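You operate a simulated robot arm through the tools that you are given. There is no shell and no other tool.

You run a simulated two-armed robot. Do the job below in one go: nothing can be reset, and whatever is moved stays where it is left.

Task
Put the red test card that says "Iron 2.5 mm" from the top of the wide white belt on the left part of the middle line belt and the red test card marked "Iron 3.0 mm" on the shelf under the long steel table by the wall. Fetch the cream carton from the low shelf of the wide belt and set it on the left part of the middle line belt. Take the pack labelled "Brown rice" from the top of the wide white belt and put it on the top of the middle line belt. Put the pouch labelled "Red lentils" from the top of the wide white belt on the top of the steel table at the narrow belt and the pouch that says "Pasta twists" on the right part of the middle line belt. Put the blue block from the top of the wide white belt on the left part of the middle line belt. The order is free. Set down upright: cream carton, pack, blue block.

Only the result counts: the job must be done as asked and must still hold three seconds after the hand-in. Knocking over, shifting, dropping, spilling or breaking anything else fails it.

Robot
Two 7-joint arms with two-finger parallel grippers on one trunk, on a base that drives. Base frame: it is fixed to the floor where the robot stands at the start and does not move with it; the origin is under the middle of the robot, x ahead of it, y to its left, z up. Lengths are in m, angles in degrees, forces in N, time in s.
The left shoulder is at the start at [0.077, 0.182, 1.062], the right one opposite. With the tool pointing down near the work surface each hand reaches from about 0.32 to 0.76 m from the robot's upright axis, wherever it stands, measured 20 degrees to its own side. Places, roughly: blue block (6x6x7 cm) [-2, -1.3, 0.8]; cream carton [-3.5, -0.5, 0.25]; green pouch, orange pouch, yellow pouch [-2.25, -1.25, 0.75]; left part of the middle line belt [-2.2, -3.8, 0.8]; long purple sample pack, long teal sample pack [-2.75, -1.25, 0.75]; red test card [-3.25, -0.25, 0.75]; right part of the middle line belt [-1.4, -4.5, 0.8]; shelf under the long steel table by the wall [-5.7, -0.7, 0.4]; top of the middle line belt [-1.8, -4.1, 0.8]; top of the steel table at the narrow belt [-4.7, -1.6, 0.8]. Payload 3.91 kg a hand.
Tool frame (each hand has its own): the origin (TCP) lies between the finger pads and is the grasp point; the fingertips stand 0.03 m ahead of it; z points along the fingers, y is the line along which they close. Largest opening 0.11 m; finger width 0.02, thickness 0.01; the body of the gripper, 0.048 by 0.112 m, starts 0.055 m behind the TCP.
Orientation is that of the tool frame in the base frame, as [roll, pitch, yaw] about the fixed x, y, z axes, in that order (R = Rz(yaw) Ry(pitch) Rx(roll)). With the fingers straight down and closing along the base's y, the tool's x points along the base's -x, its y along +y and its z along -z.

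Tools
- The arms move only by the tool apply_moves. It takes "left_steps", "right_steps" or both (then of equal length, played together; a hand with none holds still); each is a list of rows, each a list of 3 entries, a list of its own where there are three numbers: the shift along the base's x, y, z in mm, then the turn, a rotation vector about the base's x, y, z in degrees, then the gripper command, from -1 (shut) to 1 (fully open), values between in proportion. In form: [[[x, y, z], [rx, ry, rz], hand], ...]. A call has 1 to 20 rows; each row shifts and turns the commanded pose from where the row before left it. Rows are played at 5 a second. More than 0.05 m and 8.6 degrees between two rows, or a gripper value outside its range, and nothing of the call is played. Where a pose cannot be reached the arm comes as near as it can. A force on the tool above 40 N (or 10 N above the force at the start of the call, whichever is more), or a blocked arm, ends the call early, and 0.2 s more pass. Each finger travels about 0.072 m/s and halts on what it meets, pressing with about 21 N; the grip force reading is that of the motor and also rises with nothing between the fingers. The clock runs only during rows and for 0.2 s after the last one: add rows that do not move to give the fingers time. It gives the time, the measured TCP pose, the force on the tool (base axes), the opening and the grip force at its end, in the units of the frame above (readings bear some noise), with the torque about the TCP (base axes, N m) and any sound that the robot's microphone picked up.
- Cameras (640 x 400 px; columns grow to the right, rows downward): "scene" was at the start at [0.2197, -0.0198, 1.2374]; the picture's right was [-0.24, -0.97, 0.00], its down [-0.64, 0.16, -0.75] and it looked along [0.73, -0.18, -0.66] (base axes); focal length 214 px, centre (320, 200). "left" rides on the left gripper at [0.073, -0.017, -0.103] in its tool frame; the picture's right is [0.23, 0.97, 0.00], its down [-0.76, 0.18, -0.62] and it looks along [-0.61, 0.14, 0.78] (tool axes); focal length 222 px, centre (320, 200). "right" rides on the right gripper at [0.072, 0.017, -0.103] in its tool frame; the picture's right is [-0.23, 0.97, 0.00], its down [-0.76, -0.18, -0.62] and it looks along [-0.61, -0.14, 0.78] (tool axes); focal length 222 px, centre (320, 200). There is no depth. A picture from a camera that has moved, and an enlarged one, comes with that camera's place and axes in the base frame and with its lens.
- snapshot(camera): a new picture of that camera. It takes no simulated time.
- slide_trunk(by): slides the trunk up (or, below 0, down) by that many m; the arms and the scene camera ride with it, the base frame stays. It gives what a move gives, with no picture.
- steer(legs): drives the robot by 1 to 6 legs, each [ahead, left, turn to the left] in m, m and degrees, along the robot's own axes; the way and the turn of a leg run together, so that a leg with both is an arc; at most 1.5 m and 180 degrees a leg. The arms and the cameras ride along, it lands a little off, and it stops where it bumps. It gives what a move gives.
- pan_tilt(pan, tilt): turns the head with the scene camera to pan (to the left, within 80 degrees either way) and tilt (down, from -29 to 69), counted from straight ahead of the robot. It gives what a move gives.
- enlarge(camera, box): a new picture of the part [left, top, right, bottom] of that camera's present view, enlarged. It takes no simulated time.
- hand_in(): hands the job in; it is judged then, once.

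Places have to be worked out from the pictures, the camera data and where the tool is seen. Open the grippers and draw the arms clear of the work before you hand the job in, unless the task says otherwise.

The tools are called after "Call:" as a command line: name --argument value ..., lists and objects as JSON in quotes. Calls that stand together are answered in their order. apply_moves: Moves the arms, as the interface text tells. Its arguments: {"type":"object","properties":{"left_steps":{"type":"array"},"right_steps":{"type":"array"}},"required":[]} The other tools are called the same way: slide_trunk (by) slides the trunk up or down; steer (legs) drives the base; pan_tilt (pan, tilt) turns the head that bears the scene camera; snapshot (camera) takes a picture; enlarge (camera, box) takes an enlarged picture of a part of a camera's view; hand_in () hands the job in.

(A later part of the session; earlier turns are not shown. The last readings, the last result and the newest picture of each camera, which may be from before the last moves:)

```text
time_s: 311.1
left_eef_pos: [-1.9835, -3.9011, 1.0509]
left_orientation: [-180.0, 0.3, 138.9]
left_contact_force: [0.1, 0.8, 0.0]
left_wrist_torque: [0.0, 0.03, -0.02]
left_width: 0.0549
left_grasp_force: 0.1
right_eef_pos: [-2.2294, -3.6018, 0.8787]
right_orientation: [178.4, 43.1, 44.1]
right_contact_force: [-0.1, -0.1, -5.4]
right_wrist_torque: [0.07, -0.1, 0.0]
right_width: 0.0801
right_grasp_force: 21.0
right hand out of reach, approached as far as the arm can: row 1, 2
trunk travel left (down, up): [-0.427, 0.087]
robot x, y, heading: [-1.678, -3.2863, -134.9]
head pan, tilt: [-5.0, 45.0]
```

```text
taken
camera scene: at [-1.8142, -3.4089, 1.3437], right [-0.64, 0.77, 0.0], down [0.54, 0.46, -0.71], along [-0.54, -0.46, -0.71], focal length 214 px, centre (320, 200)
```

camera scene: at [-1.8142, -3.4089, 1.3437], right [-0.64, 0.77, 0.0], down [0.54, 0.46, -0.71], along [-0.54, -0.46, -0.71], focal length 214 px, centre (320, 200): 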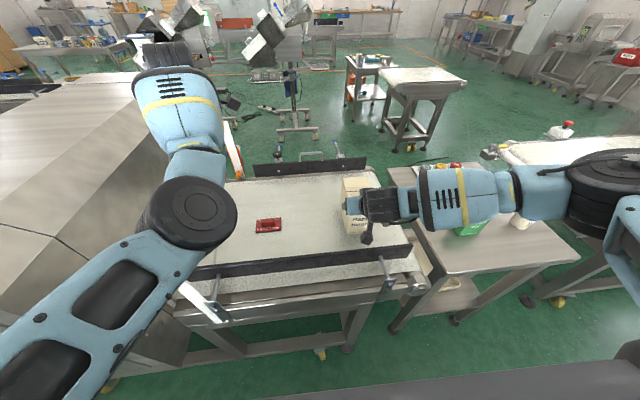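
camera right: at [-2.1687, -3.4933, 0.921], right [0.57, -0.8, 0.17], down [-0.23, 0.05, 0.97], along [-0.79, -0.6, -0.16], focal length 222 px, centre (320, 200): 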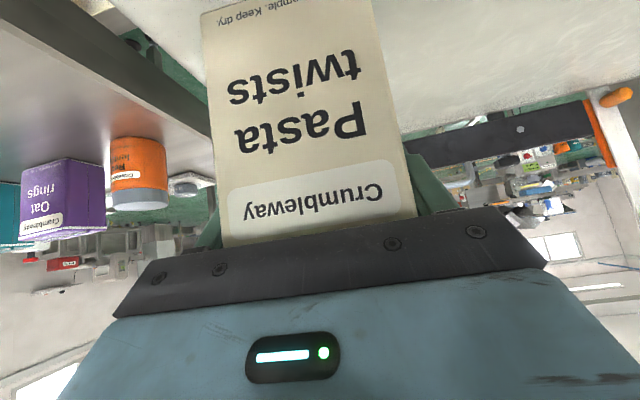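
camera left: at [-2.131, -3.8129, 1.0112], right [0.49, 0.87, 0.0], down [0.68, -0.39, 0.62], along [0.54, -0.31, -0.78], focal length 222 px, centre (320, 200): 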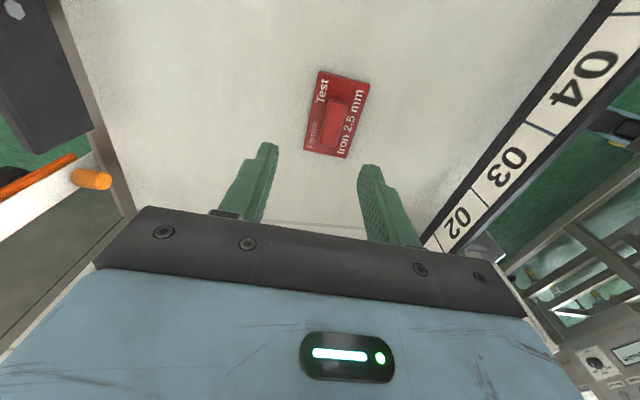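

About 1.8 cm remain to the belt; I lower the trunk slightly instead of the limited arm.

Call:
slide_trunk --by -0.01

Call:
snapshot --camera "right"

```text
time_s: 311.6
left_eef_pos: [-1.9761, -3.9067, 1.0387]
left_orientation: [179.6, 0.7, 139.7]
left_contact_force: [-0.3, -0.7, 1.2]
left_wrist_torque: [0.0, -0.02, 0.0]
left_width: 0.0552
left_grasp_force: 0.1
right_eef_pos: [-2.2293, -3.6021, 0.8707]
right_orientation: [178.4, 43.2, 44.2]
right_contact_force: [-0.2, -0.2, -5.7]
right_wrist_torque: [0.12, -0.1, 0.0]
right_width: 0.0798
right_grasp_force: 21.0
trunk travel left (down, up): [-0.417, 0.097]
robot x, y, heading: [-1.6836, -3.2839, -134.7]
head pan, tilt: [-5.0, 45.0]
```

```text
taken
camera right: at [-2.1288, -3.5279, 0.8951], right [0.57, -0.8, 0.17], down [-0.23, 0.05, 0.97], along [-0.79, -0.6, -0.16], focal length 222 px, centre (320, 200)
```

right: 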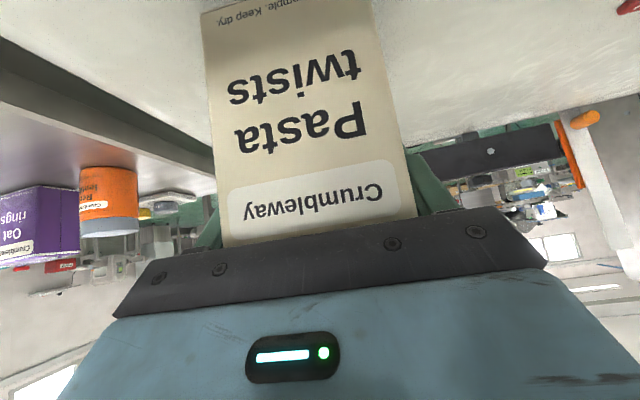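

Call:
slide_trunk --by -0.009

```text
time_s: 312.2
left_eef_pos: [-1.9727, -3.9111, 1.0259]
left_orientation: [179.5, 0.7, 140.2]
left_contact_force: [-0.7, -0.4, -0.1]
left_wrist_torque: [-0.01, 0.0, -0.01]
left_width: 0.0549
left_grasp_force: 0.1
right_eef_pos: [-2.2299, -3.6032, 0.86]
right_orientation: [178.3, 43.2, 44.1]
right_contact_force: [0.6, 1.2, -5.2]
right_wrist_torque: [0.1, -0.11, 0.0]
right_width: 0.0798
right_grasp_force: 21.1
trunk travel left (down, up): [-0.408, 0.106]
robot x, y, heading: [-1.6784, -3.2866, -134.7]
head pan, tilt: [-5.0, 45.0]
```

Call:
slide_trunk --by -0.005

Call:
snapshot --camera "right"

```text
time_s: 312.8
left_eef_pos: [-1.9724, -3.9123, 1.021]
left_orientation: [179.4, 1.0, 140.2]
left_contact_force: [0.8, 0.5, -0.1]
left_wrist_torque: [0.0, 0.02, 0.01]
left_width: 0.0551
left_grasp_force: 0.0
right_eef_pos: [-2.2297, -3.603, 0.8553]
right_orientation: [178.3, 43.1, 44.1]
right_contact_force: [-0.6, 0.4, -5.3]
right_wrist_torque: [0.09, -0.11, 0.02]
right_width: 0.0799
right_grasp_force: 21.2
trunk travel left (down, up): [-0.403, 0.111]
robot x, y, heading: [-1.6831, -3.2887, -134.9]
head pan, tilt: [-5.0, 45.0]
```

```text
taken
camera right: at [-2.1288, -3.5276, 0.8805], right [0.57, -0.8, 0.17], down [-0.23, 0.05, 0.97], along [-0.79, -0.6, -0.16], focal length 222 px, centre (320, 200)
```

right: 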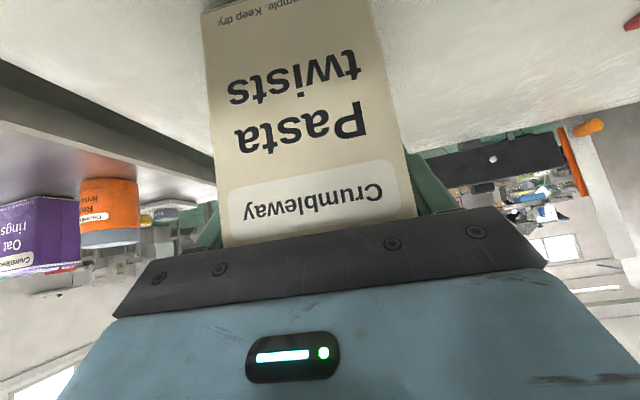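

Call:
slide_trunk --by -0.005

```text
time_s: 313.3
left_eef_pos: [-1.973, -3.9123, 1.0163]
left_orientation: [179.5, 1.1, 140.3]
left_contact_force: [0.0, -0.3, -0.7]
left_wrist_torque: [0.0, 0.01, 0.0]
left_width: 0.0547
left_grasp_force: 0.1
right_eef_pos: [-2.2297, -3.6032, 0.852]
right_orientation: [178.5, 43.3, 44.2]
right_contact_force: [1.5, 1.5, 5.0]
right_wrist_torque: [-0.21, 0.76, -0.1]
right_width: 0.0801
right_grasp_force: 21.1
trunk travel left (down, up): [-0.398, 0.116]
robot x, y, heading: [-1.6809, -3.2888, -134.8]
head pan, tilt: [-5.0, 45.0]
```

The carton has touched down (force changed by 10 N). I open the fingers and then withdraw backward-up along the tool axis.

Call:
apply_moves --right_steps '[[[0, 0, 0], [0, 0, 0], 0.6], [[0, 0, 0], [0, 0, 0], 0.82], [[0, 0, 0], [0, 0, 0], 0.82], [[0, 0, 0], [0, 0, 0], 0.82]]'

Call:
snapshot --camera "right"

Call:
enlarge --camera "scene" --box '[260, 130, 500, 280]'

```text
time_s: 314.3
left_eef_pos: [-1.9743, -3.9144, 1.0181]
left_orientation: [179.7, 0.7, 140.4]
left_contact_force: [0.6, 0.0, 0.3]
left_wrist_torque: [-0.02, 0.0, 0.01]
left_width: 0.0551
left_grasp_force: 0.0
right_eef_pos: [-2.2299, -3.6031, 0.8505]
right_orientation: [178.4, 43.3, 44.0]
right_contact_force: [0.4, -0.7, -0.9]
right_wrist_torque: [0.0, -0.01, 0.0]
right_width: 0.1001
right_grasp_force: 0.0
trunk travel left (down, up): [-0.398, 0.116]
robot x, y, heading: [-1.6782, -3.2889, -135.1]
head pan, tilt: [-5.0, 45.0]
```

```text
taken
camera right: at [-2.1287, -3.5277, 0.8759], right [0.57, -0.8, 0.17], down [-0.23, 0.05, 0.97], along [-0.79, -0.6, -0.16], focal length 222 px, centre (320, 200)
```

right: 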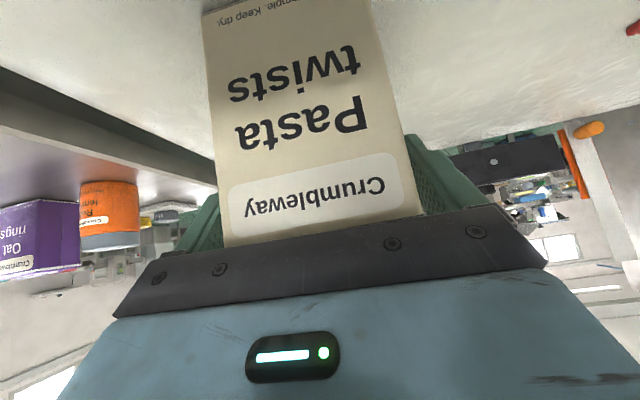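

```text
2.67 times, centred on (380, 205) of scene
camera zoom: at [-1.8243, -3.4193, 1.3094], right [-0.64, 0.77, 0.0], down [0.54, 0.46, -0.71], along [-0.54, -0.46, -0.71], focal length 572 px, centre (160, 187)
```

zoom: 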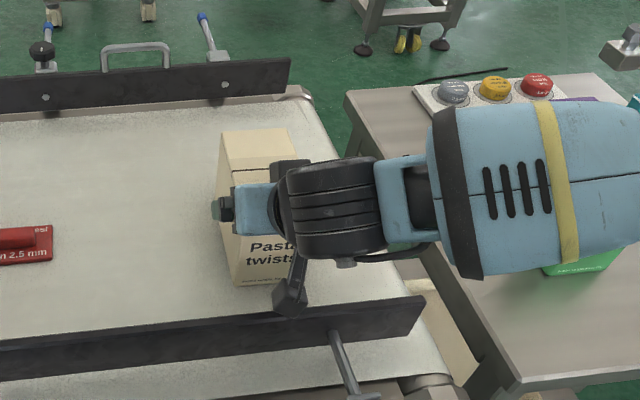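

The carton stands upright on the belt. I withdraw the right hand along its axis.

Call:
apply_moves --right_steps '[[[9.6, 9.6, 14.6], [0, 0, 0], 0.82], [[14, 14, 22], [0, 0, 0], 0.82], [[14, 14, 22], [0, 0, 0], 0.82], [[14, 14, 22], [0, 0, 0], 0.82], [[10, 10, 30], [0, 0, 0], 0.82], [[10, 10, 30], [0, 0, 0], 0.82], [[0, 0, 0], [0, 0, 0], 0.82]]'

Call:
snapshot --camera "scene"

Call:
snapshot --camera "right"

```text
time_s: 315.9
left_eef_pos: [-1.9731, -3.9147, 1.0216]
left_orientation: [180.0, 0.6, 140.4]
left_contact_force: [1.1, 1.0, -0.5]
left_wrist_torque: [0.0, 0.02, 0.01]
left_width: 0.055
left_grasp_force: 0.0
right_eef_pos: [-2.1582, -3.5324, 0.9899]
right_orientation: [178.5, 43.2, 44.2]
right_contact_force: [0.8, -0.1, 0.2]
right_wrist_torque: [0.0, -0.02, -0.01]
right_width: 0.1003
right_grasp_force: 0.0
trunk travel left (down, up): [-0.398, 0.116]
robot x, y, heading: [-1.6791, -3.286, -134.9]
head pan, tilt: [-5.0, 45.0]
```

```text
taken
camera scene: at [-1.8248, -3.4196, 1.3093], right [-0.64, 0.77, 0.0], down [0.54, 0.46, -0.71], along [-0.54, -0.46, -0.71], focal length 214 px, centre (320, 200)
```

scene: 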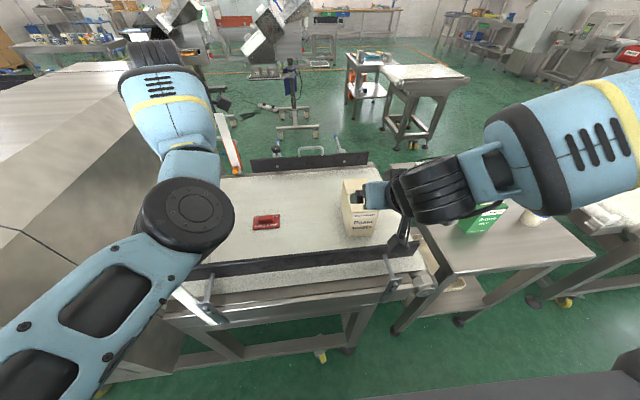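

```text
taken
camera right: at [-2.0579, -3.4569, 1.0163], right [0.57, -0.8, 0.17], down [-0.23, 0.05, 0.97], along [-0.79, -0.6, -0.16], focal length 222 px, centre (320, 200)
```

right: 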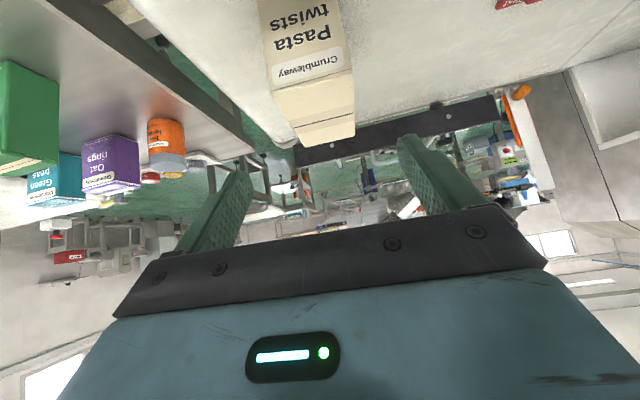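

Carton done. I back away from the belt, then retract both arms.

Call:
steer --legs '[[-0.25, 0, 0]]'

Call:
apply_moves --left_steps '[[[20, 20, 10], [0, 0, 0], 0], [[20, 20, 10], [0, 0, 0], 0], [[20, 20, 10], [0, 0, 0], 0], [[20, 20, 10], [0, 0, 0], 0], [[20, 20, 0], [0, 0, 0], 0], [[0, 0, 0], [0, 0, 0], 0]]' --right_steps '[[[5, 5, 10], [5.3, -5.3, 0], 0.5], [[5, 5, 10], [5.3, -5.3, 0], 0.5], [[5, 5, 10], [5.3, -5.3, 0], 0.5], [[5, 5, 10], [5.3, -5.3, 0], 0.5], [[5, 5, 10], [5.3, -5.3, 0], 0.5], [[5, 5, 0], [4, -4, 0], 0.5]]'

Call:
pan_tilt --pan 0 --tilt 35

Call:
snapshot --camera "scene"

```text
time_s: 317.8
left_eef_pos: [-1.7946, -3.7338, 1.0229]
left_orientation: [-179.9, 0.5, 140.4]
left_contact_force: [0.0, -0.6, 0.0]
left_wrist_torque: [-0.01, 0.03, -0.03]
left_width: 0.0547
left_grasp_force: 0.0
right_eef_pos: [-1.9801, -3.352, 0.9903]
right_orientation: [178.3, 43.3, 44.0]
right_contact_force: [-0.8, -0.7, 0.4]
right_wrist_torque: [0.01, -0.01, 0.04]
right_width: 0.1002
right_grasp_force: 0.0
trunk travel left (down, up): [-0.398, 0.116]
robot x, y, heading: [-1.5046, -3.1086, -134.8]
head pan, tilt: [-5.0, 45.0]
```

```text
time_s: 319.1
left_eef_pos: [-1.7211, -3.7622, 1.051]
left_orientation: [179.1, 1.2, 142.1]
left_contact_force: [-12.1, 6.0, -2.5]
left_wrist_torque: [-0.28, -0.65, -0.33]
left_width: 0.0548
left_grasp_force: 0.1
left hand out of reach, approached as far as the arm can: row 1, 2, 3, 4, 5
right_eef_pos: [-1.9515, -3.3207, 1.0404]
right_orientation: [179.1, -0.3, 44.3]
right_contact_force: [0.1, 0.5, 0.3]
right_wrist_torque: [0.0, 0.0, -0.01]
right_width: 0.0827
right_grasp_force: 0.2
trunk travel left (down, up): [-0.398, 0.116]
robot x, y, heading: [-1.4996, -3.1083, -135.2]
head pan, tilt: [-5.0, 45.0]
```

```text
time_s: 319.9
left_eef_pos: [-1.7213, -3.7615, 1.0501]
left_orientation: [179.0, 0.8, 142.2]
left_contact_force: [-14.5, 14.5, -12.3]
left_wrist_torque: [-0.35, -0.53, -0.27]
left_width: 0.0548
left_grasp_force: 0.0
right_eef_pos: [-1.9506, -3.3216, 1.0396]
right_orientation: [179.1, 0.0, 44.3]
right_contact_force: [0.8, 0.3, 0.3]
right_wrist_torque: [-0.02, 0.0, -0.01]
right_width: 0.0826
right_grasp_force: 0.2
trunk travel left (down, up): [-0.398, 0.116]
robot x, y, heading: [-1.4973, -3.1053, -135.1]
head pan, tilt: [0.0, 35.0]
```

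```text
taken
camera scene: at [-1.6481, -3.2487, 1.3239], right [-0.71, 0.71, 0.0], down [0.41, 0.4, -0.82], along [-0.58, -0.58, -0.57], focal length 214 px, centre (320, 200)
```

scene: 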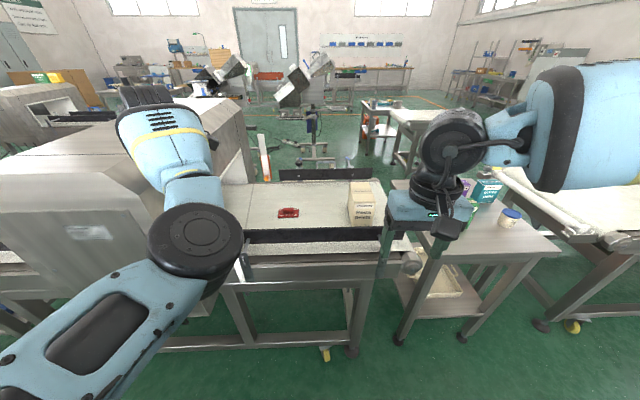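

The left hand is pressing against the hood's side (about 24 N), having drifted left at a joint limit. I move it to the right, away from the hood.

Call:
apply_moves --left_steps '[[[-14, 14, 5], [0, 0, 0], 0], [[-18, 18, 5], [0, 0, 0], 0], [[-18, 18, 5], [0, 0, 0], 0], [[0, 0, 0], [0, 0, 0], 0]]'

Call:
snapshot --camera "scene"

```text
time_s: 321.1
left_eef_pos: [-1.7757, -3.7499, 1.0627]
left_orientation: [179.0, 1.0, 143.0]
left_contact_force: [0.3, -0.4, -0.1]
left_wrist_torque: [0.02, 0.0, 0.0]
left_width: 0.0553
left_grasp_force: 0.1
left hand out of reach, approached as far as the arm can: row 1, 2, 3
right_eef_pos: [-1.9484, -3.3222, 1.0407]
right_orientation: [179.2, 0.0, 44.2]
right_contact_force: [-0.3, -0.8, -0.1]
right_wrist_torque: [0.02, 0.01, -0.02]
right_width: 0.0824
right_grasp_force: 0.0
trunk travel left (down, up): [-0.398, 0.116]
robot x, y, heading: [-1.4991, -3.1101, -135.1]
head pan, tilt: [0.0, 35.0]
stopped in row 4 (left hand): the arm was blocked; the commanded pose is now the measured one
```

```text
taken
camera scene: at [-1.6453, -3.2499, 1.3242], right [-0.71, 0.71, 0.0], down [0.41, 0.41, -0.82], along [-0.58, -0.58, -0.57], focal length 214 px, centre (320, 200)
```

scene: 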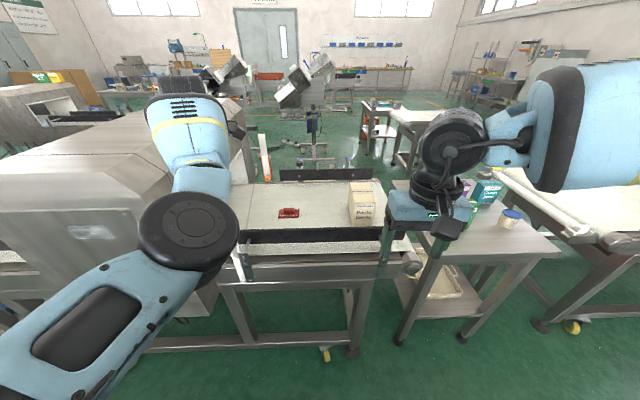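

The left hand is free again. I strafe right, away from the hood, before re-posing the left arm.

Call:
steer --legs '[[0, -0.4, 0]]'

Call:
apply_moves --left_steps '[[[10, 10, 20], [0, 0, 0], 0], [[10, 10, 20], [0, 0, 0], 0], [[10, 10, 20], [0, 0, 0], 0], [[0, 0, 0], [0, 0, 0], 0]]'

Call:
snapshot --camera "scene"

```text
time_s: 325.1
left_eef_pos: [-2.0563, -3.4698, 1.0623]
left_orientation: [179.0, 1.1, 143.2]
left_contact_force: [0.6, 0.3, -0.4]
left_wrist_torque: [0.02, -0.01, -0.01]
left_width: 0.055
left_grasp_force: 0.0
right_eef_pos: [-2.231, -3.0424, 1.0404]
right_orientation: [179.2, 0.0, 44.6]
right_contact_force: [-0.7, 0.2, -0.9]
right_wrist_torque: [0.02, -0.01, -0.02]
right_width: 0.0826
right_grasp_force: 0.1
trunk travel left (down, up): [-0.398, 0.116]
robot x, y, heading: [-1.7799, -2.8254, -134.9]
head pan, tilt: [0.0, 35.0]
```

```text
time_s: 326.3
left_eef_pos: [-2.0073, -3.4849, 1.1065]
left_orientation: [177.8, 1.1, 146.7]
left_contact_force: [-0.3, -1.3, -0.3]
left_wrist_torque: [-0.03, -0.01, 0.01]
left_width: 0.0549
left_grasp_force: 0.1
left hand out of reach, approached as far as the arm can: row 2, 3
right_eef_pos: [-2.2314, -3.0422, 1.0409]
right_orientation: [179.1, 0.0, 44.4]
right_contact_force: [0.5, 0.2, -0.6]
right_wrist_torque: [0.0, 0.02, 0.01]
right_width: 0.0828
right_grasp_force: 0.0
trunk travel left (down, up): [-0.398, 0.116]
robot x, y, heading: [-1.7843, -2.8262, -135.0]
head pan, tilt: [0.0, 35.0]
stopped in row 4 (left hand): the arm was blocked; the commanded pose is now the measured one
```

```text
taken
camera scene: at [-1.927, -2.9689, 1.3243], right [-0.71, 0.7, 0.0], down [0.4, 0.41, -0.82], along [-0.58, -0.58, -0.57], focal length 214 px, centre (320, 200)
```

scene: 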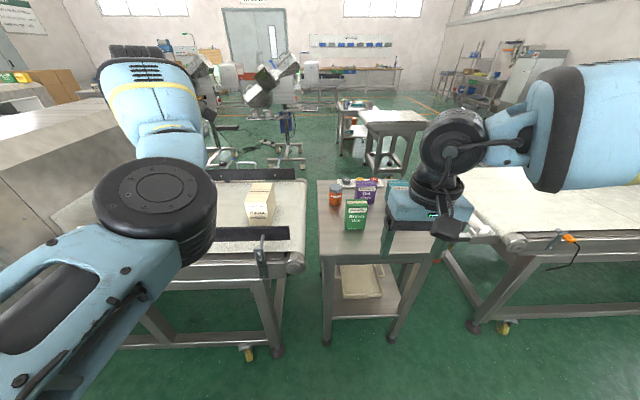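

The left arm sits in an awkward elbow posture because of its rotated wrist. I rotate the left hand back to its neutral yaw to relax it.

Call:
apply_moves --left_steps '[[[0, 0, 0], [0, 0, -8], 0], [[0, 0, 0], [0, 0, -8], 0], [[0, 0, 0], [0, 0, -8], 0], [[0, 0, 0], [0, 0, -8], 0], [[0, 0, 0], [0, 0, -8], 0], [[0, 0, 0], [0, 0, -8], 0], [[0, 0, 0], [0, 0, -8], 0], [[0, 0, 0], [0, 0, -8], 0], [[0, 0, 0], [0, 0, -8], 0], [[0, 0, 0], [0, 0, -8], 0], [[0, 0, 0], [0, 0, -8], 0], [[0, 0, 0], [0, 0, -8], 0]]'

Call:
snapshot --camera "scene"

```text
time_s: 328.9
left_eef_pos: [-2.0023, -3.4896, 1.1093]
left_orientation: [178.0, 1.3, 51.3]
left_contact_force: [0.3, 0.2, -0.1]
left_wrist_torque: [-0.02, 0.0, -0.03]
left_width: 0.0549
left_grasp_force: 0.1
right_eef_pos: [-2.2295, -3.0425, 1.0411]
right_orientation: [179.1, 0.0, 44.4]
right_contact_force: [-0.6, 0.2, 0.0]
right_wrist_torque: [-0.03, 0.01, 0.04]
right_width: 0.0825
right_grasp_force: 0.0
trunk travel left (down, up): [-0.398, 0.116]
robot x, y, heading: [-1.7803, -2.8274, -134.5]
head pan, tilt: [0.0, 35.0]
```

```text
taken
camera scene: at [-1.9272, -2.9688, 1.3242], right [-0.71, 0.7, 0.0], down [0.4, 0.41, -0.82], along [-0.58, -0.58, -0.57], focal length 214 px, centre (320, 200)
```

scene: 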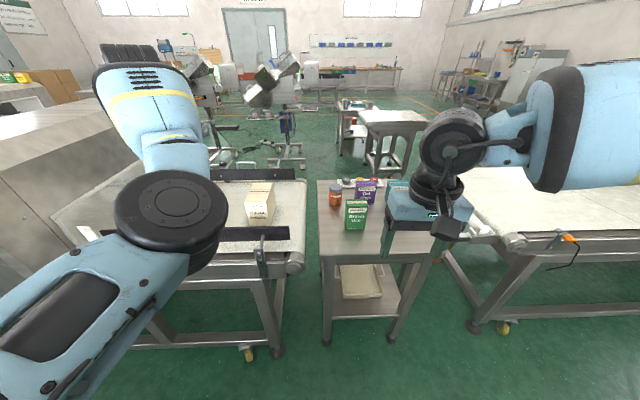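

The wrist is back to neutral; the elbow posture is acceptable. I turn right to face back along the aisle (+u) and drive toward the wide belt's product end.

Call:
steer --legs '[[0, 0, -90], [0.7, 0, 0]]'

Call:
pan_tilt --pan -40 --tilt 30

Call:
snapshot --camera "scene"

Call:
pan_tilt --pan 0 --tilt 30

Call:
snapshot --camera "scene"

```text
time_s: 336.6
left_eef_pos: [-2.9153, -2.0736, 1.1081]
left_orientation: [177.8, 1.2, -40.5]
left_contact_force: [-0.8, -0.3, -0.2]
left_wrist_torque: [-0.01, -0.02, 0.01]
left_width: 0.0551
left_grasp_force: 0.1
right_eef_pos: [-2.4612, -1.861, 1.0407]
right_orientation: [179.0, 0.0, -47.7]
right_contact_force: [-0.1, 0.3, 0.2]
right_wrist_torque: [-0.02, 0.01, -0.01]
right_width: 0.0827
right_grasp_force: 0.1
trunk travel left (down, up): [-0.398, 0.116]
robot x, y, heading: [-2.2634, -2.3143, 133.0]
head pan, tilt: [0.0, 35.0]
```

```text
time_s: 337.7
left_eef_pos: [-2.9172, -2.0746, 1.1076]
left_orientation: [178.0, 1.3, -40.3]
left_contact_force: [-0.4, 0.7, -1.0]
left_wrist_torque: [-0.03, 0.0, -0.03]
left_width: 0.0551
left_grasp_force: 0.0
right_eef_pos: [-2.4616, -1.8617, 1.0416]
right_orientation: [179.1, 0.0, -47.6]
right_contact_force: [0.7, 0.5, 0.1]
right_wrist_torque: [0.01, 0.0, 0.0]
right_width: 0.0826
right_grasp_force: 0.0
trunk travel left (down, up): [-0.398, 0.116]
robot x, y, heading: [-2.2637, -2.3127, 132.9]
head pan, tilt: [-40.0, 30.0]
```

```text
taken
camera scene: at [-2.3453, -2.1412, 1.332], right [1.0, 0.06, 0.0], down [0.03, -0.5, -0.87], along [-0.05, 0.86, -0.5], focal length 214 px, centre (320, 200)
```

scene: 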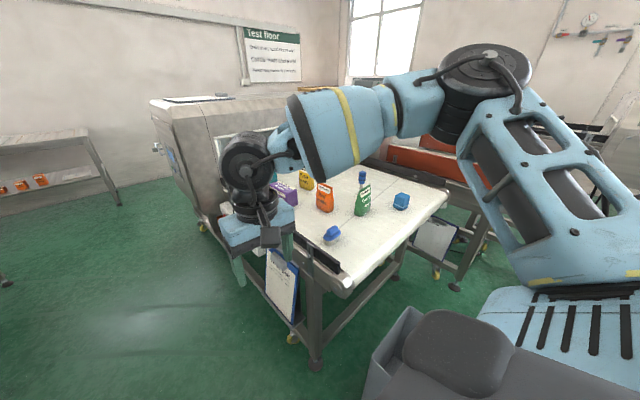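

```text
time_s: 338.8
left_eef_pos: [-2.9171, -2.0748, 1.1068]
left_orientation: [177.9, 1.2, -40.3]
left_contact_force: [0.1, 0.2, 0.6]
left_wrist_torque: [-0.03, 0.0, 0.04]
left_width: 0.0551
left_grasp_force: 0.0
right_eef_pos: [-2.4614, -1.8612, 1.041]
right_orientation: [179.1, 0.0, -47.6]
right_contact_force: [-0.3, 0.8, 0.1]
right_wrist_torque: [-0.01, -0.01, 0.01]
right_width: 0.0824
right_grasp_force: 0.0
trunk travel left (down, up): [-0.398, 0.116]
robot x, y, heading: [-2.2627, -2.3169, 133.1]
head pan, tilt: [0.0, 30.0]
```

```text
taken
camera scene: at [-2.402, -2.1655, 1.332], right [0.73, 0.68, 0.0], down [0.34, -0.37, -0.87], along [-0.59, 0.63, -0.5], focal length 214 px, centre (320, 200)
```

scene: 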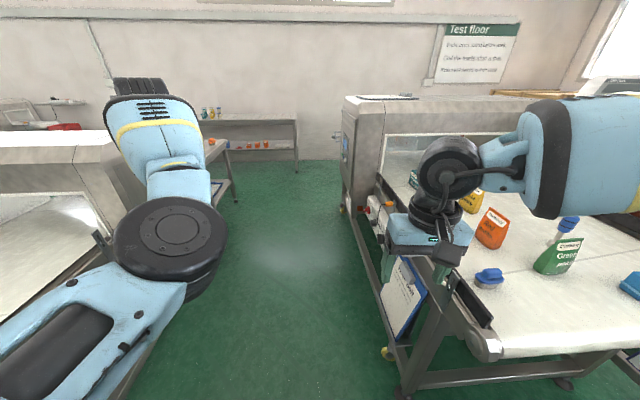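

The wide belt's product end is ahead on the right with the pouches and packs. I shift left for clearance, drive 0.7 m ahead, and turn right to face it.

Call:
steer --legs '[[0, 0.27, 1.7], [0.68, 0, 0], [0, 0, -90]]'

Call:
pan_tilt --pan 0 --tilt 40

Call:
snapshot --camera "scene"

```text
time_s: 348.9
left_eef_pos: [-2.7145, -1.3572, 1.107]
left_orientation: [177.8, 1.2, -128.4]
left_contact_force: [-0.5, -0.1, 0.5]
left_wrist_torque: [0.01, -0.01, 0.0]
left_width: 0.0549
left_grasp_force: 0.1
right_eef_pos: [-2.4843, -1.8046, 1.0402]
right_orientation: [179.1, -0.1, -135.6]
right_contact_force: [0.5, -0.5, -0.4]
right_wrist_torque: [0.0, -0.01, 0.01]
right_width: 0.0824
right_grasp_force: 0.1
trunk travel left (down, up): [-0.398, 0.116]
robot x, y, heading: [-2.9315, -2.018, 45.3]
head pan, tilt: [0.0, 30.0]
```

```text
time_s: 349.6
left_eef_pos: [-2.7143, -1.3565, 1.1069]
left_orientation: [178.0, 1.1, -128.3]
left_contact_force: [-0.8, 0.1, 0.5]
left_wrist_torque: [0.01, 0.02, 0.01]
left_width: 0.0551
left_grasp_force: 0.0
right_eef_pos: [-2.4852, -1.8051, 1.0417]
right_orientation: [179.1, 0.0, -135.5]
right_contact_force: [0.3, 0.4, -0.2]
right_wrist_torque: [0.01, 0.01, 0.02]
right_width: 0.0825
right_grasp_force: 0.1
trunk travel left (down, up): [-0.398, 0.116]
robot x, y, heading: [-2.9343, -2.0229, 45.1]
head pan, tilt: [0.0, 40.0]
```

```text
taken
camera scene: at [-2.7922, -1.8785, 1.3167], right [0.71, -0.71, 0.0], down [-0.45, -0.46, -0.77], along [0.54, 0.54, -0.64], focal length 214 px, centre (320, 200)
```

scene: 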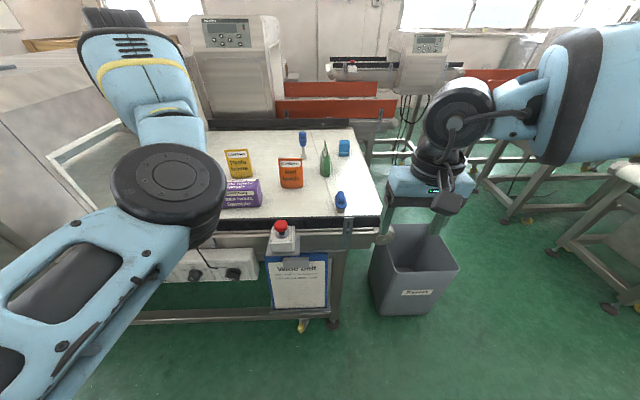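

I face the product end of the wide belt. I enlarge to read labels.

Call:
enlarge --camera "scene" --box '[200, 120, 390, 240]'

Call:
pan_tilt --pan 25 --tilt 40

Call:
snapshot --camera "scene"

```text
3.33 times, centred on (295, 180) of scene
camera zoom: at [-2.7922, -1.8785, 1.3167], right [0.71, -0.71, 0.0], down [-0.45, -0.46, -0.77], along [0.54, 0.54, -0.64], focal length 715 px, centre (403, 267)
```

zoom: 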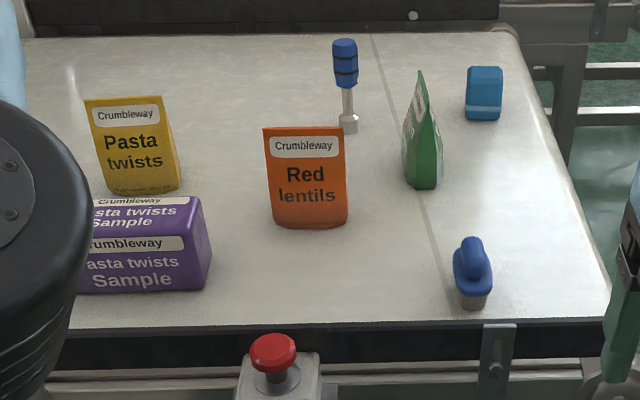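

```text
time_s: 350.5
left_eef_pos: [-2.7147, -1.357, 1.1068]
left_orientation: [177.9, 1.1, -128.4]
left_contact_force: [0.1, 0.5, -0.5]
left_wrist_torque: [0.0, 0.02, 0.02]
left_width: 0.0553
left_grasp_force: 0.0
right_eef_pos: [-2.4856, -1.8058, 1.0404]
right_orientation: [179.1, 0.1, -135.6]
right_contact_force: [-0.7, 0.9, 0.3]
right_wrist_torque: [0.02, -0.02, -0.03]
right_width: 0.0825
right_grasp_force: 0.1
trunk travel left (down, up): [-0.398, 0.116]
robot x, y, heading: [-2.9314, -2.02, 45.2]
head pan, tilt: [25.0, 40.0]
```

```text
taken
camera scene: at [-2.8232, -1.8588, 1.3167], right [0.94, -0.34, 0.0], down [-0.22, -0.6, -0.77], along [0.26, 0.72, -0.64], focal length 214 px, centre (320, 200)
```

scene: 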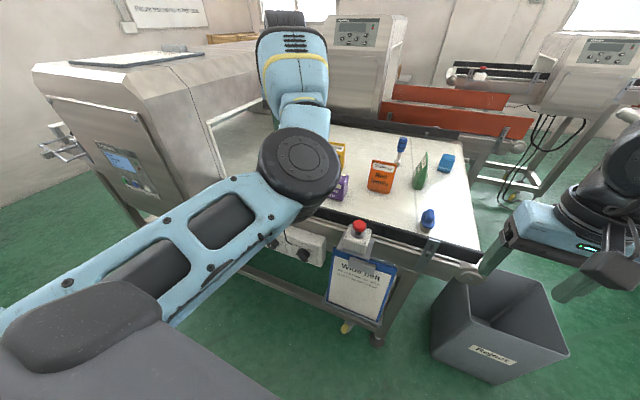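

The purple pack is "Pasta twists Sample", so "Brown rice" should be the teal pack hidden behind my left arm. I use the left wrist camera to look there.

Call:
snapshot --camera "left"

Call:
snapshot --camera "right"

```text
taken
camera left: at [-2.7439, -1.4289, 1.2088], right [-0.9, 0.42, 0.03], down [0.34, 0.68, 0.64], along [0.25, 0.59, -0.76], focal length 222 px, centre (320, 200)
```

left: 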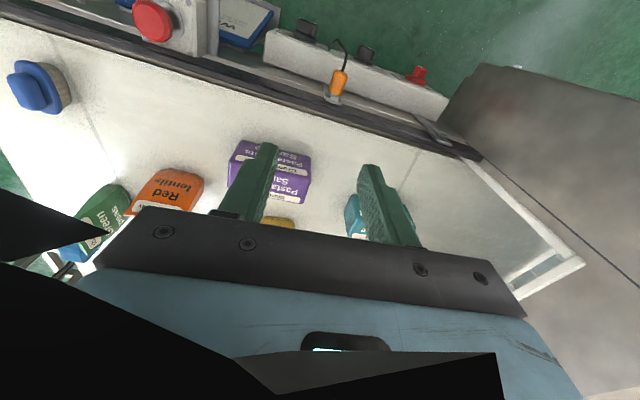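

```text
taken
camera right: at [-2.5453, -1.8456, 1.1437], right [-0.52, 0.85, 0.02], down [0.68, 0.4, 0.62], along [0.52, 0.33, -0.78], focal length 222 px, centre (320, 200)
```

right: 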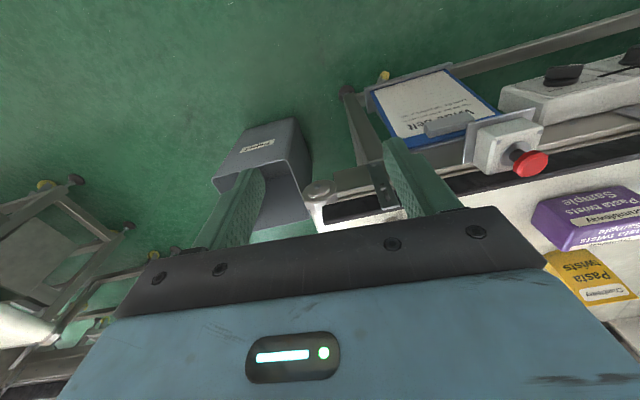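

I try to re-pose the left arm in the free space: first raise it, then bring it in.

Call:
apply_moves --left_steps '[[[-10, -10, 30], [0, 0, 0], 0], [[-10, -10, 30], [0, 0, 0], 0], [[-15, -15, 30], [0, 0, 0], 0], [[-15, -15, 30], [0, 0, 0], 0], [[-20, -20, 20], [0, 0, 0], 0], [[-20, -20, 0], [0, 0, 0], 0], [[0, 0, 0], [0, 0, 0], 0]]'

Call:
snapshot --camera "scene"

```text
time_s: 351.4
left_eef_pos: [-2.7956, -1.362, 1.1063]
left_orientation: [176.6, -10.3, -124.8]
left_contact_force: [-0.2, -0.4, 1.1]
left_wrist_torque: [0.0, 0.01, 0.02]
left_width: 0.0551
left_grasp_force: 0.1
left hand out of reach, approached as far as the arm can: row 3, 4
right_eef_pos: [-2.4855, -1.8032, 1.0402]
right_orientation: [179.1, 0.0, -135.5]
right_contact_force: [0.4, 0.1, -0.9]
right_wrist_torque: [0.01, 0.0, 0.0]
right_width: 0.0827
right_grasp_force: 0.1
trunk travel left (down, up): [-0.398, 0.116]
robot x, y, heading: [-2.9301, -2.0223, 45.0]
head pan, tilt: [25.0, 40.0]
stopped in row 4 (left hand): the arm was blocked; the commanded pose is now the measured one
```

```text
taken
camera scene: at [-2.8234, -1.8585, 1.3167], right [0.94, -0.34, 0.0], down [-0.22, -0.6, -0.77], along [0.26, 0.72, -0.64], focal length 214 px, centre (320, 200)
```

scene: 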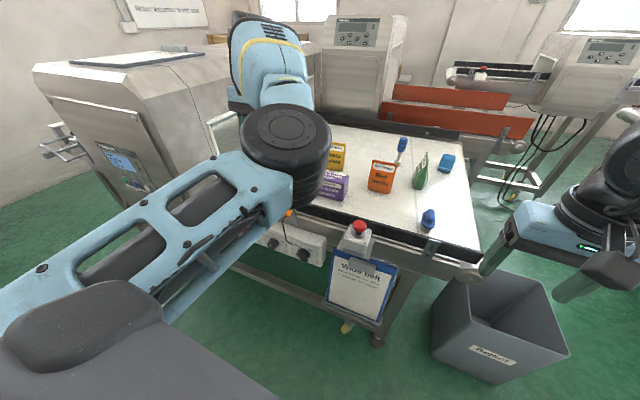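

Blocked again in that direction; I try moving the left hand inward (to the right) and slightly forward instead.

Call:
apply_moves --left_steps '[[[20, 0, 0], [0, 0, 0], 0], [[28, -14, 0], [0, 0, 0], 0], [[28, -14, 0], [0, 0, 0], 0], [[28, -14, 0], [0, 0, 0], 0], [[28, -14, 0], [0, 0, 0], 0], [[28, -14, 0], [0, 0, 0], 0], [[0, 0, 0], [0, 0, 0], 0]]'

Call:
snapshot --camera "scene"

```text
time_s: 352.6
left_eef_pos: [-2.7424, -1.3781, 0.9989]
left_orientation: [168.0, -20.2, -116.5]
left_contact_force: [0.2, 0.3, -0.1]
left_wrist_torque: [0.0, -0.03, 0.02]
left_width: 0.055
left_grasp_force: 0.0
right_eef_pos: [-2.4839, -1.8044, 1.0414]
right_orientation: [179.2, 0.0, -135.7]
right_contact_force: [0.7, 0.1, 0.1]
right_wrist_torque: [-0.03, 0.03, -0.03]
right_width: 0.0823
right_grasp_force: 0.0
trunk travel left (down, up): [-0.398, 0.116]
robot x, y, heading: [-2.9311, -2.0205, 45.3]
head pan, tilt: [25.0, 40.0]
stopped in row 5 (left hand): the arm was blocked; the commanded pose is now the measured one
```

```text
taken
camera scene: at [-2.8225, -1.8586, 1.3166], right [0.94, -0.34, 0.0], down [-0.22, -0.6, -0.77], along [0.26, 0.72, -0.64], focal length 214 px, centre (320, 200)
```

scene: 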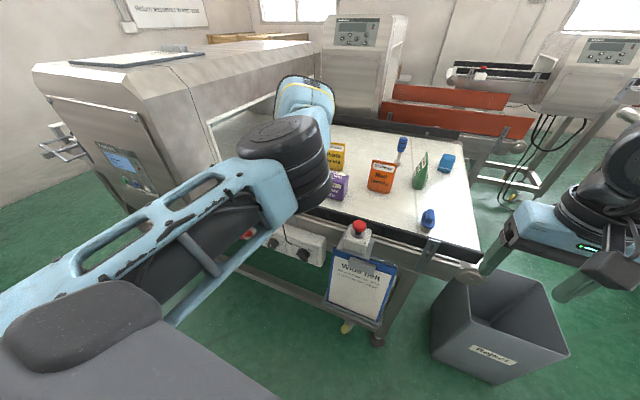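

The left arm's upper-arm roll is off; extending the arm nearly straight should let it unwind. I extend it forward while tilting the tool back to vertical.

Call:
apply_moves --left_steps '[[[24, 24, 12], [3.3, -3.2, 0], 0], [[24, 24, 12], [3.3, -3.2, 0], 0], [[24, 24, 12], [3.3, -3.2, 0], 0], [[24, 24, 12], [3.3, -3.2, 0], 0], [[24, 24, 12], [3.3, -3.2, 0], 0], [[0, 0, 0], [0, 0, 0], 0]]'

Call:
snapshot --camera "scene"

```text
time_s: 353.9
left_eef_pos: [-2.6542, -1.3147, 1.0667]
left_orientation: [175.0, 1.9, -117.9]
left_contact_force: [-0.4, 0.5, 0.1]
left_wrist_torque: [-0.01, 0.01, -0.02]
left_width: 0.055
left_grasp_force: 0.1
left hand out of reach, approached as far as the arm can: row 3, 4, 5
right_eef_pos: [-2.4843, -1.8054, 1.0408]
right_orientation: [179.1, 0.0, -135.5]
right_contact_force: [0.0, 0.3, -0.1]
right_wrist_torque: [0.02, 0.03, 0.01]
right_width: 0.0824
right_grasp_force: 0.0
trunk travel left (down, up): [-0.398, 0.116]
robot x, y, heading: [-2.9311, -2.0201, 45.1]
head pan, tilt: [25.0, 40.0]
```

```text
taken
camera scene: at [-2.8233, -1.8588, 1.3167], right [0.94, -0.34, 0.0], down [-0.22, -0.6, -0.77], along [0.26, 0.72, -0.64], focal length 214 px, centre (320, 200)
```

scene: 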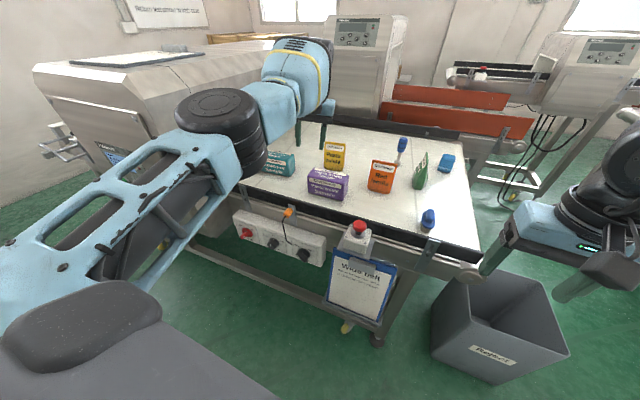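

The arm straightened and the elbow swung outward. Now I retract it gently and check.

Call:
apply_moves --left_steps '[[[-14, -14, 5], [0, 0, 0], 0], [[-14, -14, 5], [0, 0, 0], 0], [[-14, -14, 5], [0, 0, 0], 0], [[-14, -14, 5], [0, 0, 0], 0], [[-14, -14, 0], [0, 0, 0], 0], [[0, 0, 0], [0, 0, 0], 0]]'

Call:
snapshot --camera "scene"

```text
time_s: 355.4
left_eef_pos: [-2.6647, -1.3198, 1.1045]
left_orientation: [174.8, 1.7, -117.8]
left_contact_force: [0.7, -1.0, 0.9]
left_wrist_torque: [0.01, -0.02, -0.03]
left_width: 0.0552
left_grasp_force: 0.0
left hand out of reach, approached as far as the arm can: row 1, 2, 3, 4, 5
right_eef_pos: [-2.4857, -1.8049, 1.0407]
right_orientation: [179.1, 0.0, -135.7]
right_contact_force: [0.1, 0.4, 0.6]
right_wrist_torque: [-0.02, 0.04, 0.02]
right_width: 0.0826
right_grasp_force: 0.1
trunk travel left (down, up): [-0.398, 0.116]
robot x, y, heading: [-2.9319, -2.0225, 45.1]
head pan, tilt: [25.0, 40.0]
```

```text
taken
camera scene: at [-2.8233, -1.8588, 1.3167], right [0.94, -0.34, 0.0], down [-0.22, -0.6, -0.77], along [0.26, 0.72, -0.64], focal length 214 px, centre (320, 200)
```

scene: 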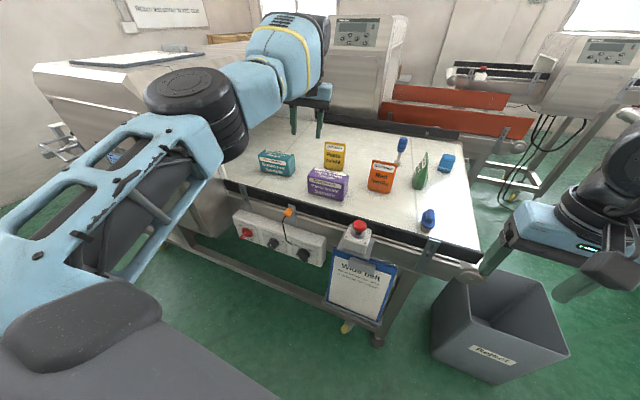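

The elbow keeps swinging outward as the hand rises; I continue raising a little more and then try again to retract.

Call:
apply_moves --left_steps '[[[0, 0, 20], [0, 0, 0], 0], [[0, 0, 20], [0, 0, 0], 0], [[0, 0, 20], [0, 0, 0], 0], [[-10, -10, 10], [0, 0, 0], 0], [[-10, -10, 0], [0, 0, 0], 0], [[-10, -10, 0], [0, 0, 0], 0], [[0, 0, 0], [0, 0, 0], 0]]'

Call:
snapshot --camera "scene"

```text
time_s: 356.9
left_eef_pos: [-2.6798, -1.344, 1.1865]
left_orientation: [174.9, 1.7, -117.8]
left_contact_force: [0.3, -0.1, 1.1]
left_wrist_torque: [-0.03, -0.01, -0.03]
left_width: 0.055
left_grasp_force: 0.1
left hand out of reach, approached as far as the arm can: row 1, 2, 3, 4, 5, 6
right_eef_pos: [-2.4848, -1.8039, 1.0412]
right_orientation: [179.1, 0.0, -135.7]
right_contact_force: [0.5, 0.1, 0.1]
right_wrist_torque: [-0.03, -0.01, -0.02]
right_width: 0.0824
right_grasp_force: 0.1
trunk travel left (down, up): [-0.398, 0.116]
robot x, y, heading: [-2.9365, -2.0221, 45.1]
head pan, tilt: [25.0, 40.0]
```

```text
taken
camera scene: at [-2.8232, -1.8587, 1.3167], right [0.94, -0.34, 0.0], down [-0.22, -0.6, -0.77], along [0.26, 0.72, -0.64], focal length 214 px, centre (320, 200)
```

scene: 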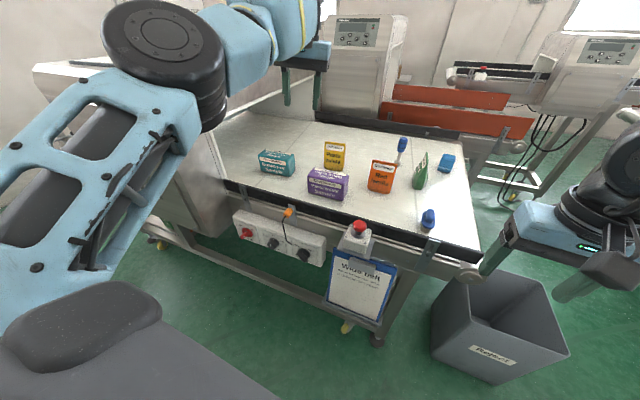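

Call:
apply_moves --left_steps '[[[-14, -14, 0], [0, 0, 0], 0], [[-14, -14, 0], [0, 0, 0], 0], [[-14, -14, 0], [0, 0, 0], 0], [[-14, -14, 0], [0, 0, 0], 0], [[-14, -14, 0], [0, 0, 0], 0], [[-14, -14, 0], [0, 0, 0], 0], [[0, 0, 0], [0, 0, 0], 0]]'

Call:
snapshot --camera "scene"

```text
time_s: 358.6
left_eef_pos: [-2.6922, -1.3508, 1.2176]
left_orientation: [175.0, 1.8, -117.8]
left_contact_force: [0.0, 1.0, 0.0]
left_wrist_torque: [0.0, -0.01, 0.01]
left_width: 0.0548
left_grasp_force: 0.1
left hand out of reach, approached as far as the arm can: row 1, 2, 3, 4, 5, 6
right_eef_pos: [-2.4854, -1.8042, 1.0401]
right_orientation: [179.2, 0.0, -135.7]
right_contact_force: [0.6, 0.8, 0.2]
right_wrist_torque: [0.02, -0.01, 0.0]
right_width: 0.0826
right_grasp_force: 0.0
trunk travel left (down, up): [-0.398, 0.116]
robot x, y, heading: [-2.9348, -2.022, 45.2]
head pan, tilt: [25.0, 40.0]
```

```text
taken
camera scene: at [-2.8232, -1.8588, 1.3167], right [0.94, -0.34, 0.0], down [-0.22, -0.6, -0.77], along [0.26, 0.72, -0.64], focal length 214 px, centre (320, 200)
```

scene: 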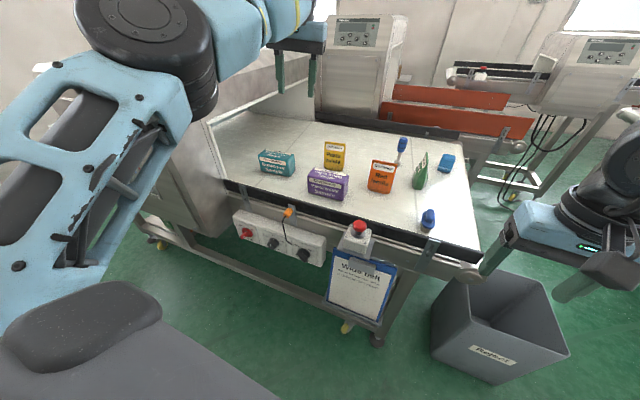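

I'll leave the left arm high and out of the way and use the right arm. First I lower the trunk to nominal, then tilt the right tool forward for a long reach to the blue block at the far side.

Call:
slide_trunk --by -0.073

Call:
apply_moves --right_steps '[[[14, 14, 15], [5.1, -5.07, 0], 1], [[14, 14, 15], [5.1, -5.07, 0], 1], [[14, 14, 15], [5.1, -5.07, 0], 1], [[14, 14, 10], [5.1, -5.07, 0], 1], [[14, 14, 0], [5.1, -5.07, 0], 1], [[14, 14, 0], [5.1, -5.07, 0], 1], [[0, 0, 0], [0, 0, 0], 1]]'

Call:
pan_tilt --pan 0 --tilt 40

Call:
snapshot --camera "scene"

Call:
snapshot --camera "right"

```text
time_s: 359.7
left_eef_pos: [-2.6804, -1.3363, 1.0917]
left_orientation: [173.3, -3.2, -117.9]
left_contact_force: [-0.6, -0.3, 0.4]
left_wrist_torque: [0.01, 0.03, 0.01]
left_width: 0.0552
left_grasp_force: 0.1
right_eef_pos: [-2.4853, -1.8062, 0.9689]
right_orientation: [179.1, 0.1, -135.6]
right_contact_force: [-0.4, -0.3, -0.8]
right_wrist_torque: [-0.04, 0.01, -0.01]
right_width: 0.0824
right_grasp_force: 0.1
trunk travel left (down, up): [-0.325, 0.189]
robot x, y, heading: [-2.9342, -2.0229, 45.0]
head pan, tilt: [25.0, 40.0]
```

```text
time_s: 361.3
left_eef_pos: [-2.6813, -1.3368, 1.0912]
left_orientation: [173.3, -3.3, -117.7]
left_contact_force: [1.1, 0.3, -0.4]
left_wrist_torque: [0.01, 0.06, 0.03]
left_width: 0.0552
left_grasp_force: 0.1
right_eef_pos: [-2.3996, -1.7202, 1.0231]
right_orientation: [178.3, 43.2, -135.9]
right_contact_force: [-0.4, 0.5, -0.9]
right_wrist_torque: [-0.02, 0.0, 0.0]
right_width: 0.1098
right_grasp_force: 0.1
trunk travel left (down, up): [-0.325, 0.189]
robot x, y, heading: [-2.9323, -2.0234, 45.0]
head pan, tilt: [25.0, 40.0]
```

```text
time_s: 362.1
left_eef_pos: [-2.6804, -1.3369, 1.0905]
left_orientation: [173.4, -3.3, -117.7]
left_contact_force: [-0.3, 0.9, -0.1]
left_wrist_torque: [0.01, 0.0, 0.01]
left_width: 0.0549
left_grasp_force: 0.0
right_eef_pos: [-2.3995, -1.7206, 1.0231]
right_orientation: [178.5, 43.2, -135.9]
right_contact_force: [-0.9, 1.1, -0.1]
right_wrist_torque: [0.02, -0.01, 0.01]
right_width: 0.11
right_grasp_force: 0.0
trunk travel left (down, up): [-0.325, 0.189]
robot x, y, heading: [-2.931, -2.0183, 45.3]
head pan, tilt: [0.0, 40.0]
```

```text
taken
camera scene: at [-2.7755, -1.8617, 1.2392], right [0.71, -0.71, 0.0], down [-0.45, -0.46, -0.77], along [0.54, 0.54, -0.64], focal length 214 px, centre (320, 200)
```

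scene: 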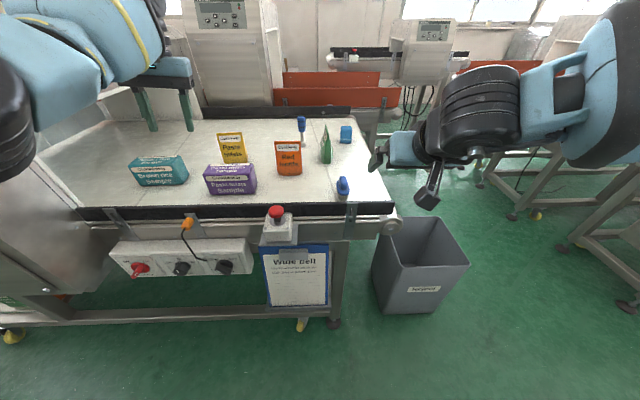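

```text
taken
camera right: at [-2.4966, -1.7974, 1.0485], right [-0.57, 0.8, 0.18], down [0.23, -0.05, 0.97], along [0.79, 0.6, -0.16], focal length 222 px, centre (320, 200)
```

right: 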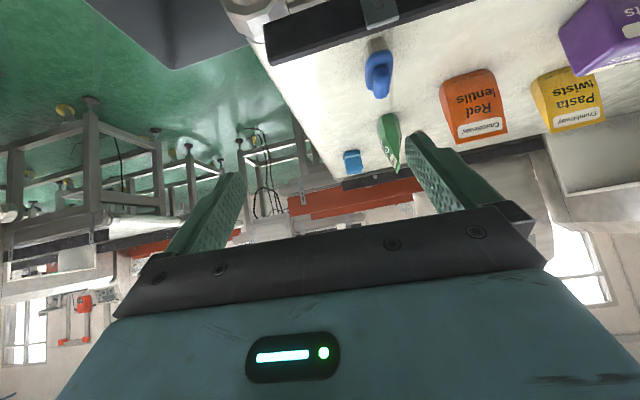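

The teal pack reads "Brown rice Sample". I now move 5 cm left and 0.33 m forward so the right hand can reach the block.

Call:
steer --legs '[[0, 0.05, 0], [0.3, 0, 0]]'

Call:
snapshot --camera "scene"

Call:
snapshot --camera "right"

```text
time_s: 364.9
left_eef_pos: [-2.502, -1.088, 1.0911]
left_orientation: [173.3, -3.3, -117.7]
left_contact_force: [0.4, 0.4, 0.3]
left_wrist_torque: [0.01, 0.02, -0.03]
left_width: 0.0552
left_grasp_force: 0.0
right_eef_pos: [-2.2229, -1.4724, 1.0242]
right_orientation: [178.4, 43.3, -135.9]
right_contact_force: [0.4, 0.8, -0.9]
right_wrist_torque: [-0.03, 0.01, -0.02]
right_width: 0.1098
right_grasp_force: 0.0
trunk travel left (down, up): [-0.325, 0.189]
robot x, y, heading: [-2.755, -1.7724, 45.0]
head pan, tilt: [0.0, 40.0]
```

```text
taken
camera scene: at [-2.5983, -1.6134, 1.2391], right [0.71, -0.71, 0.0], down [-0.45, -0.46, -0.77], along [0.54, 0.54, -0.64], focal length 214 px, centre (320, 200)
```

scene: 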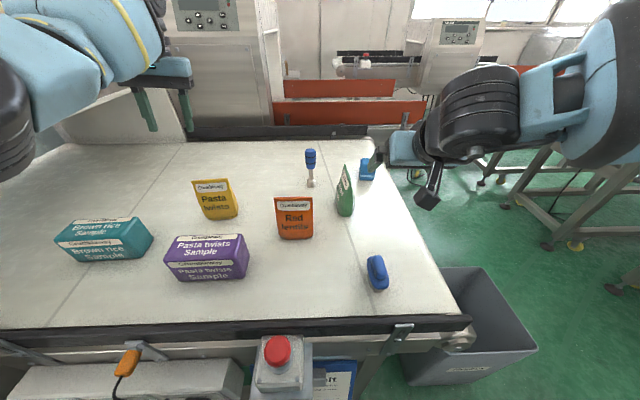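

```text
taken
camera right: at [-2.3194, -1.5495, 1.0484], right [-0.57, 0.8, 0.18], down [0.23, -0.05, 0.97], along [0.79, 0.6, -0.16], focal length 222 px, centre (320, 200)
```

right: 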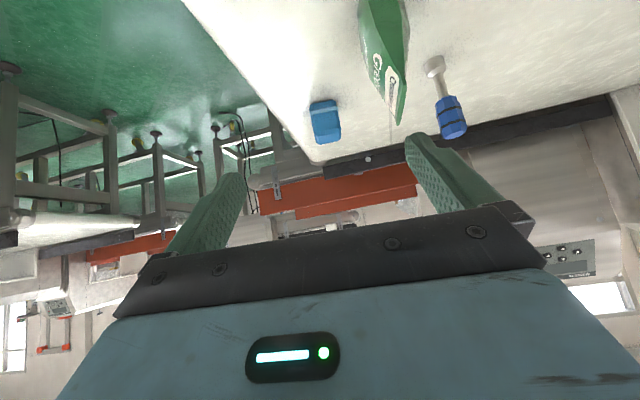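

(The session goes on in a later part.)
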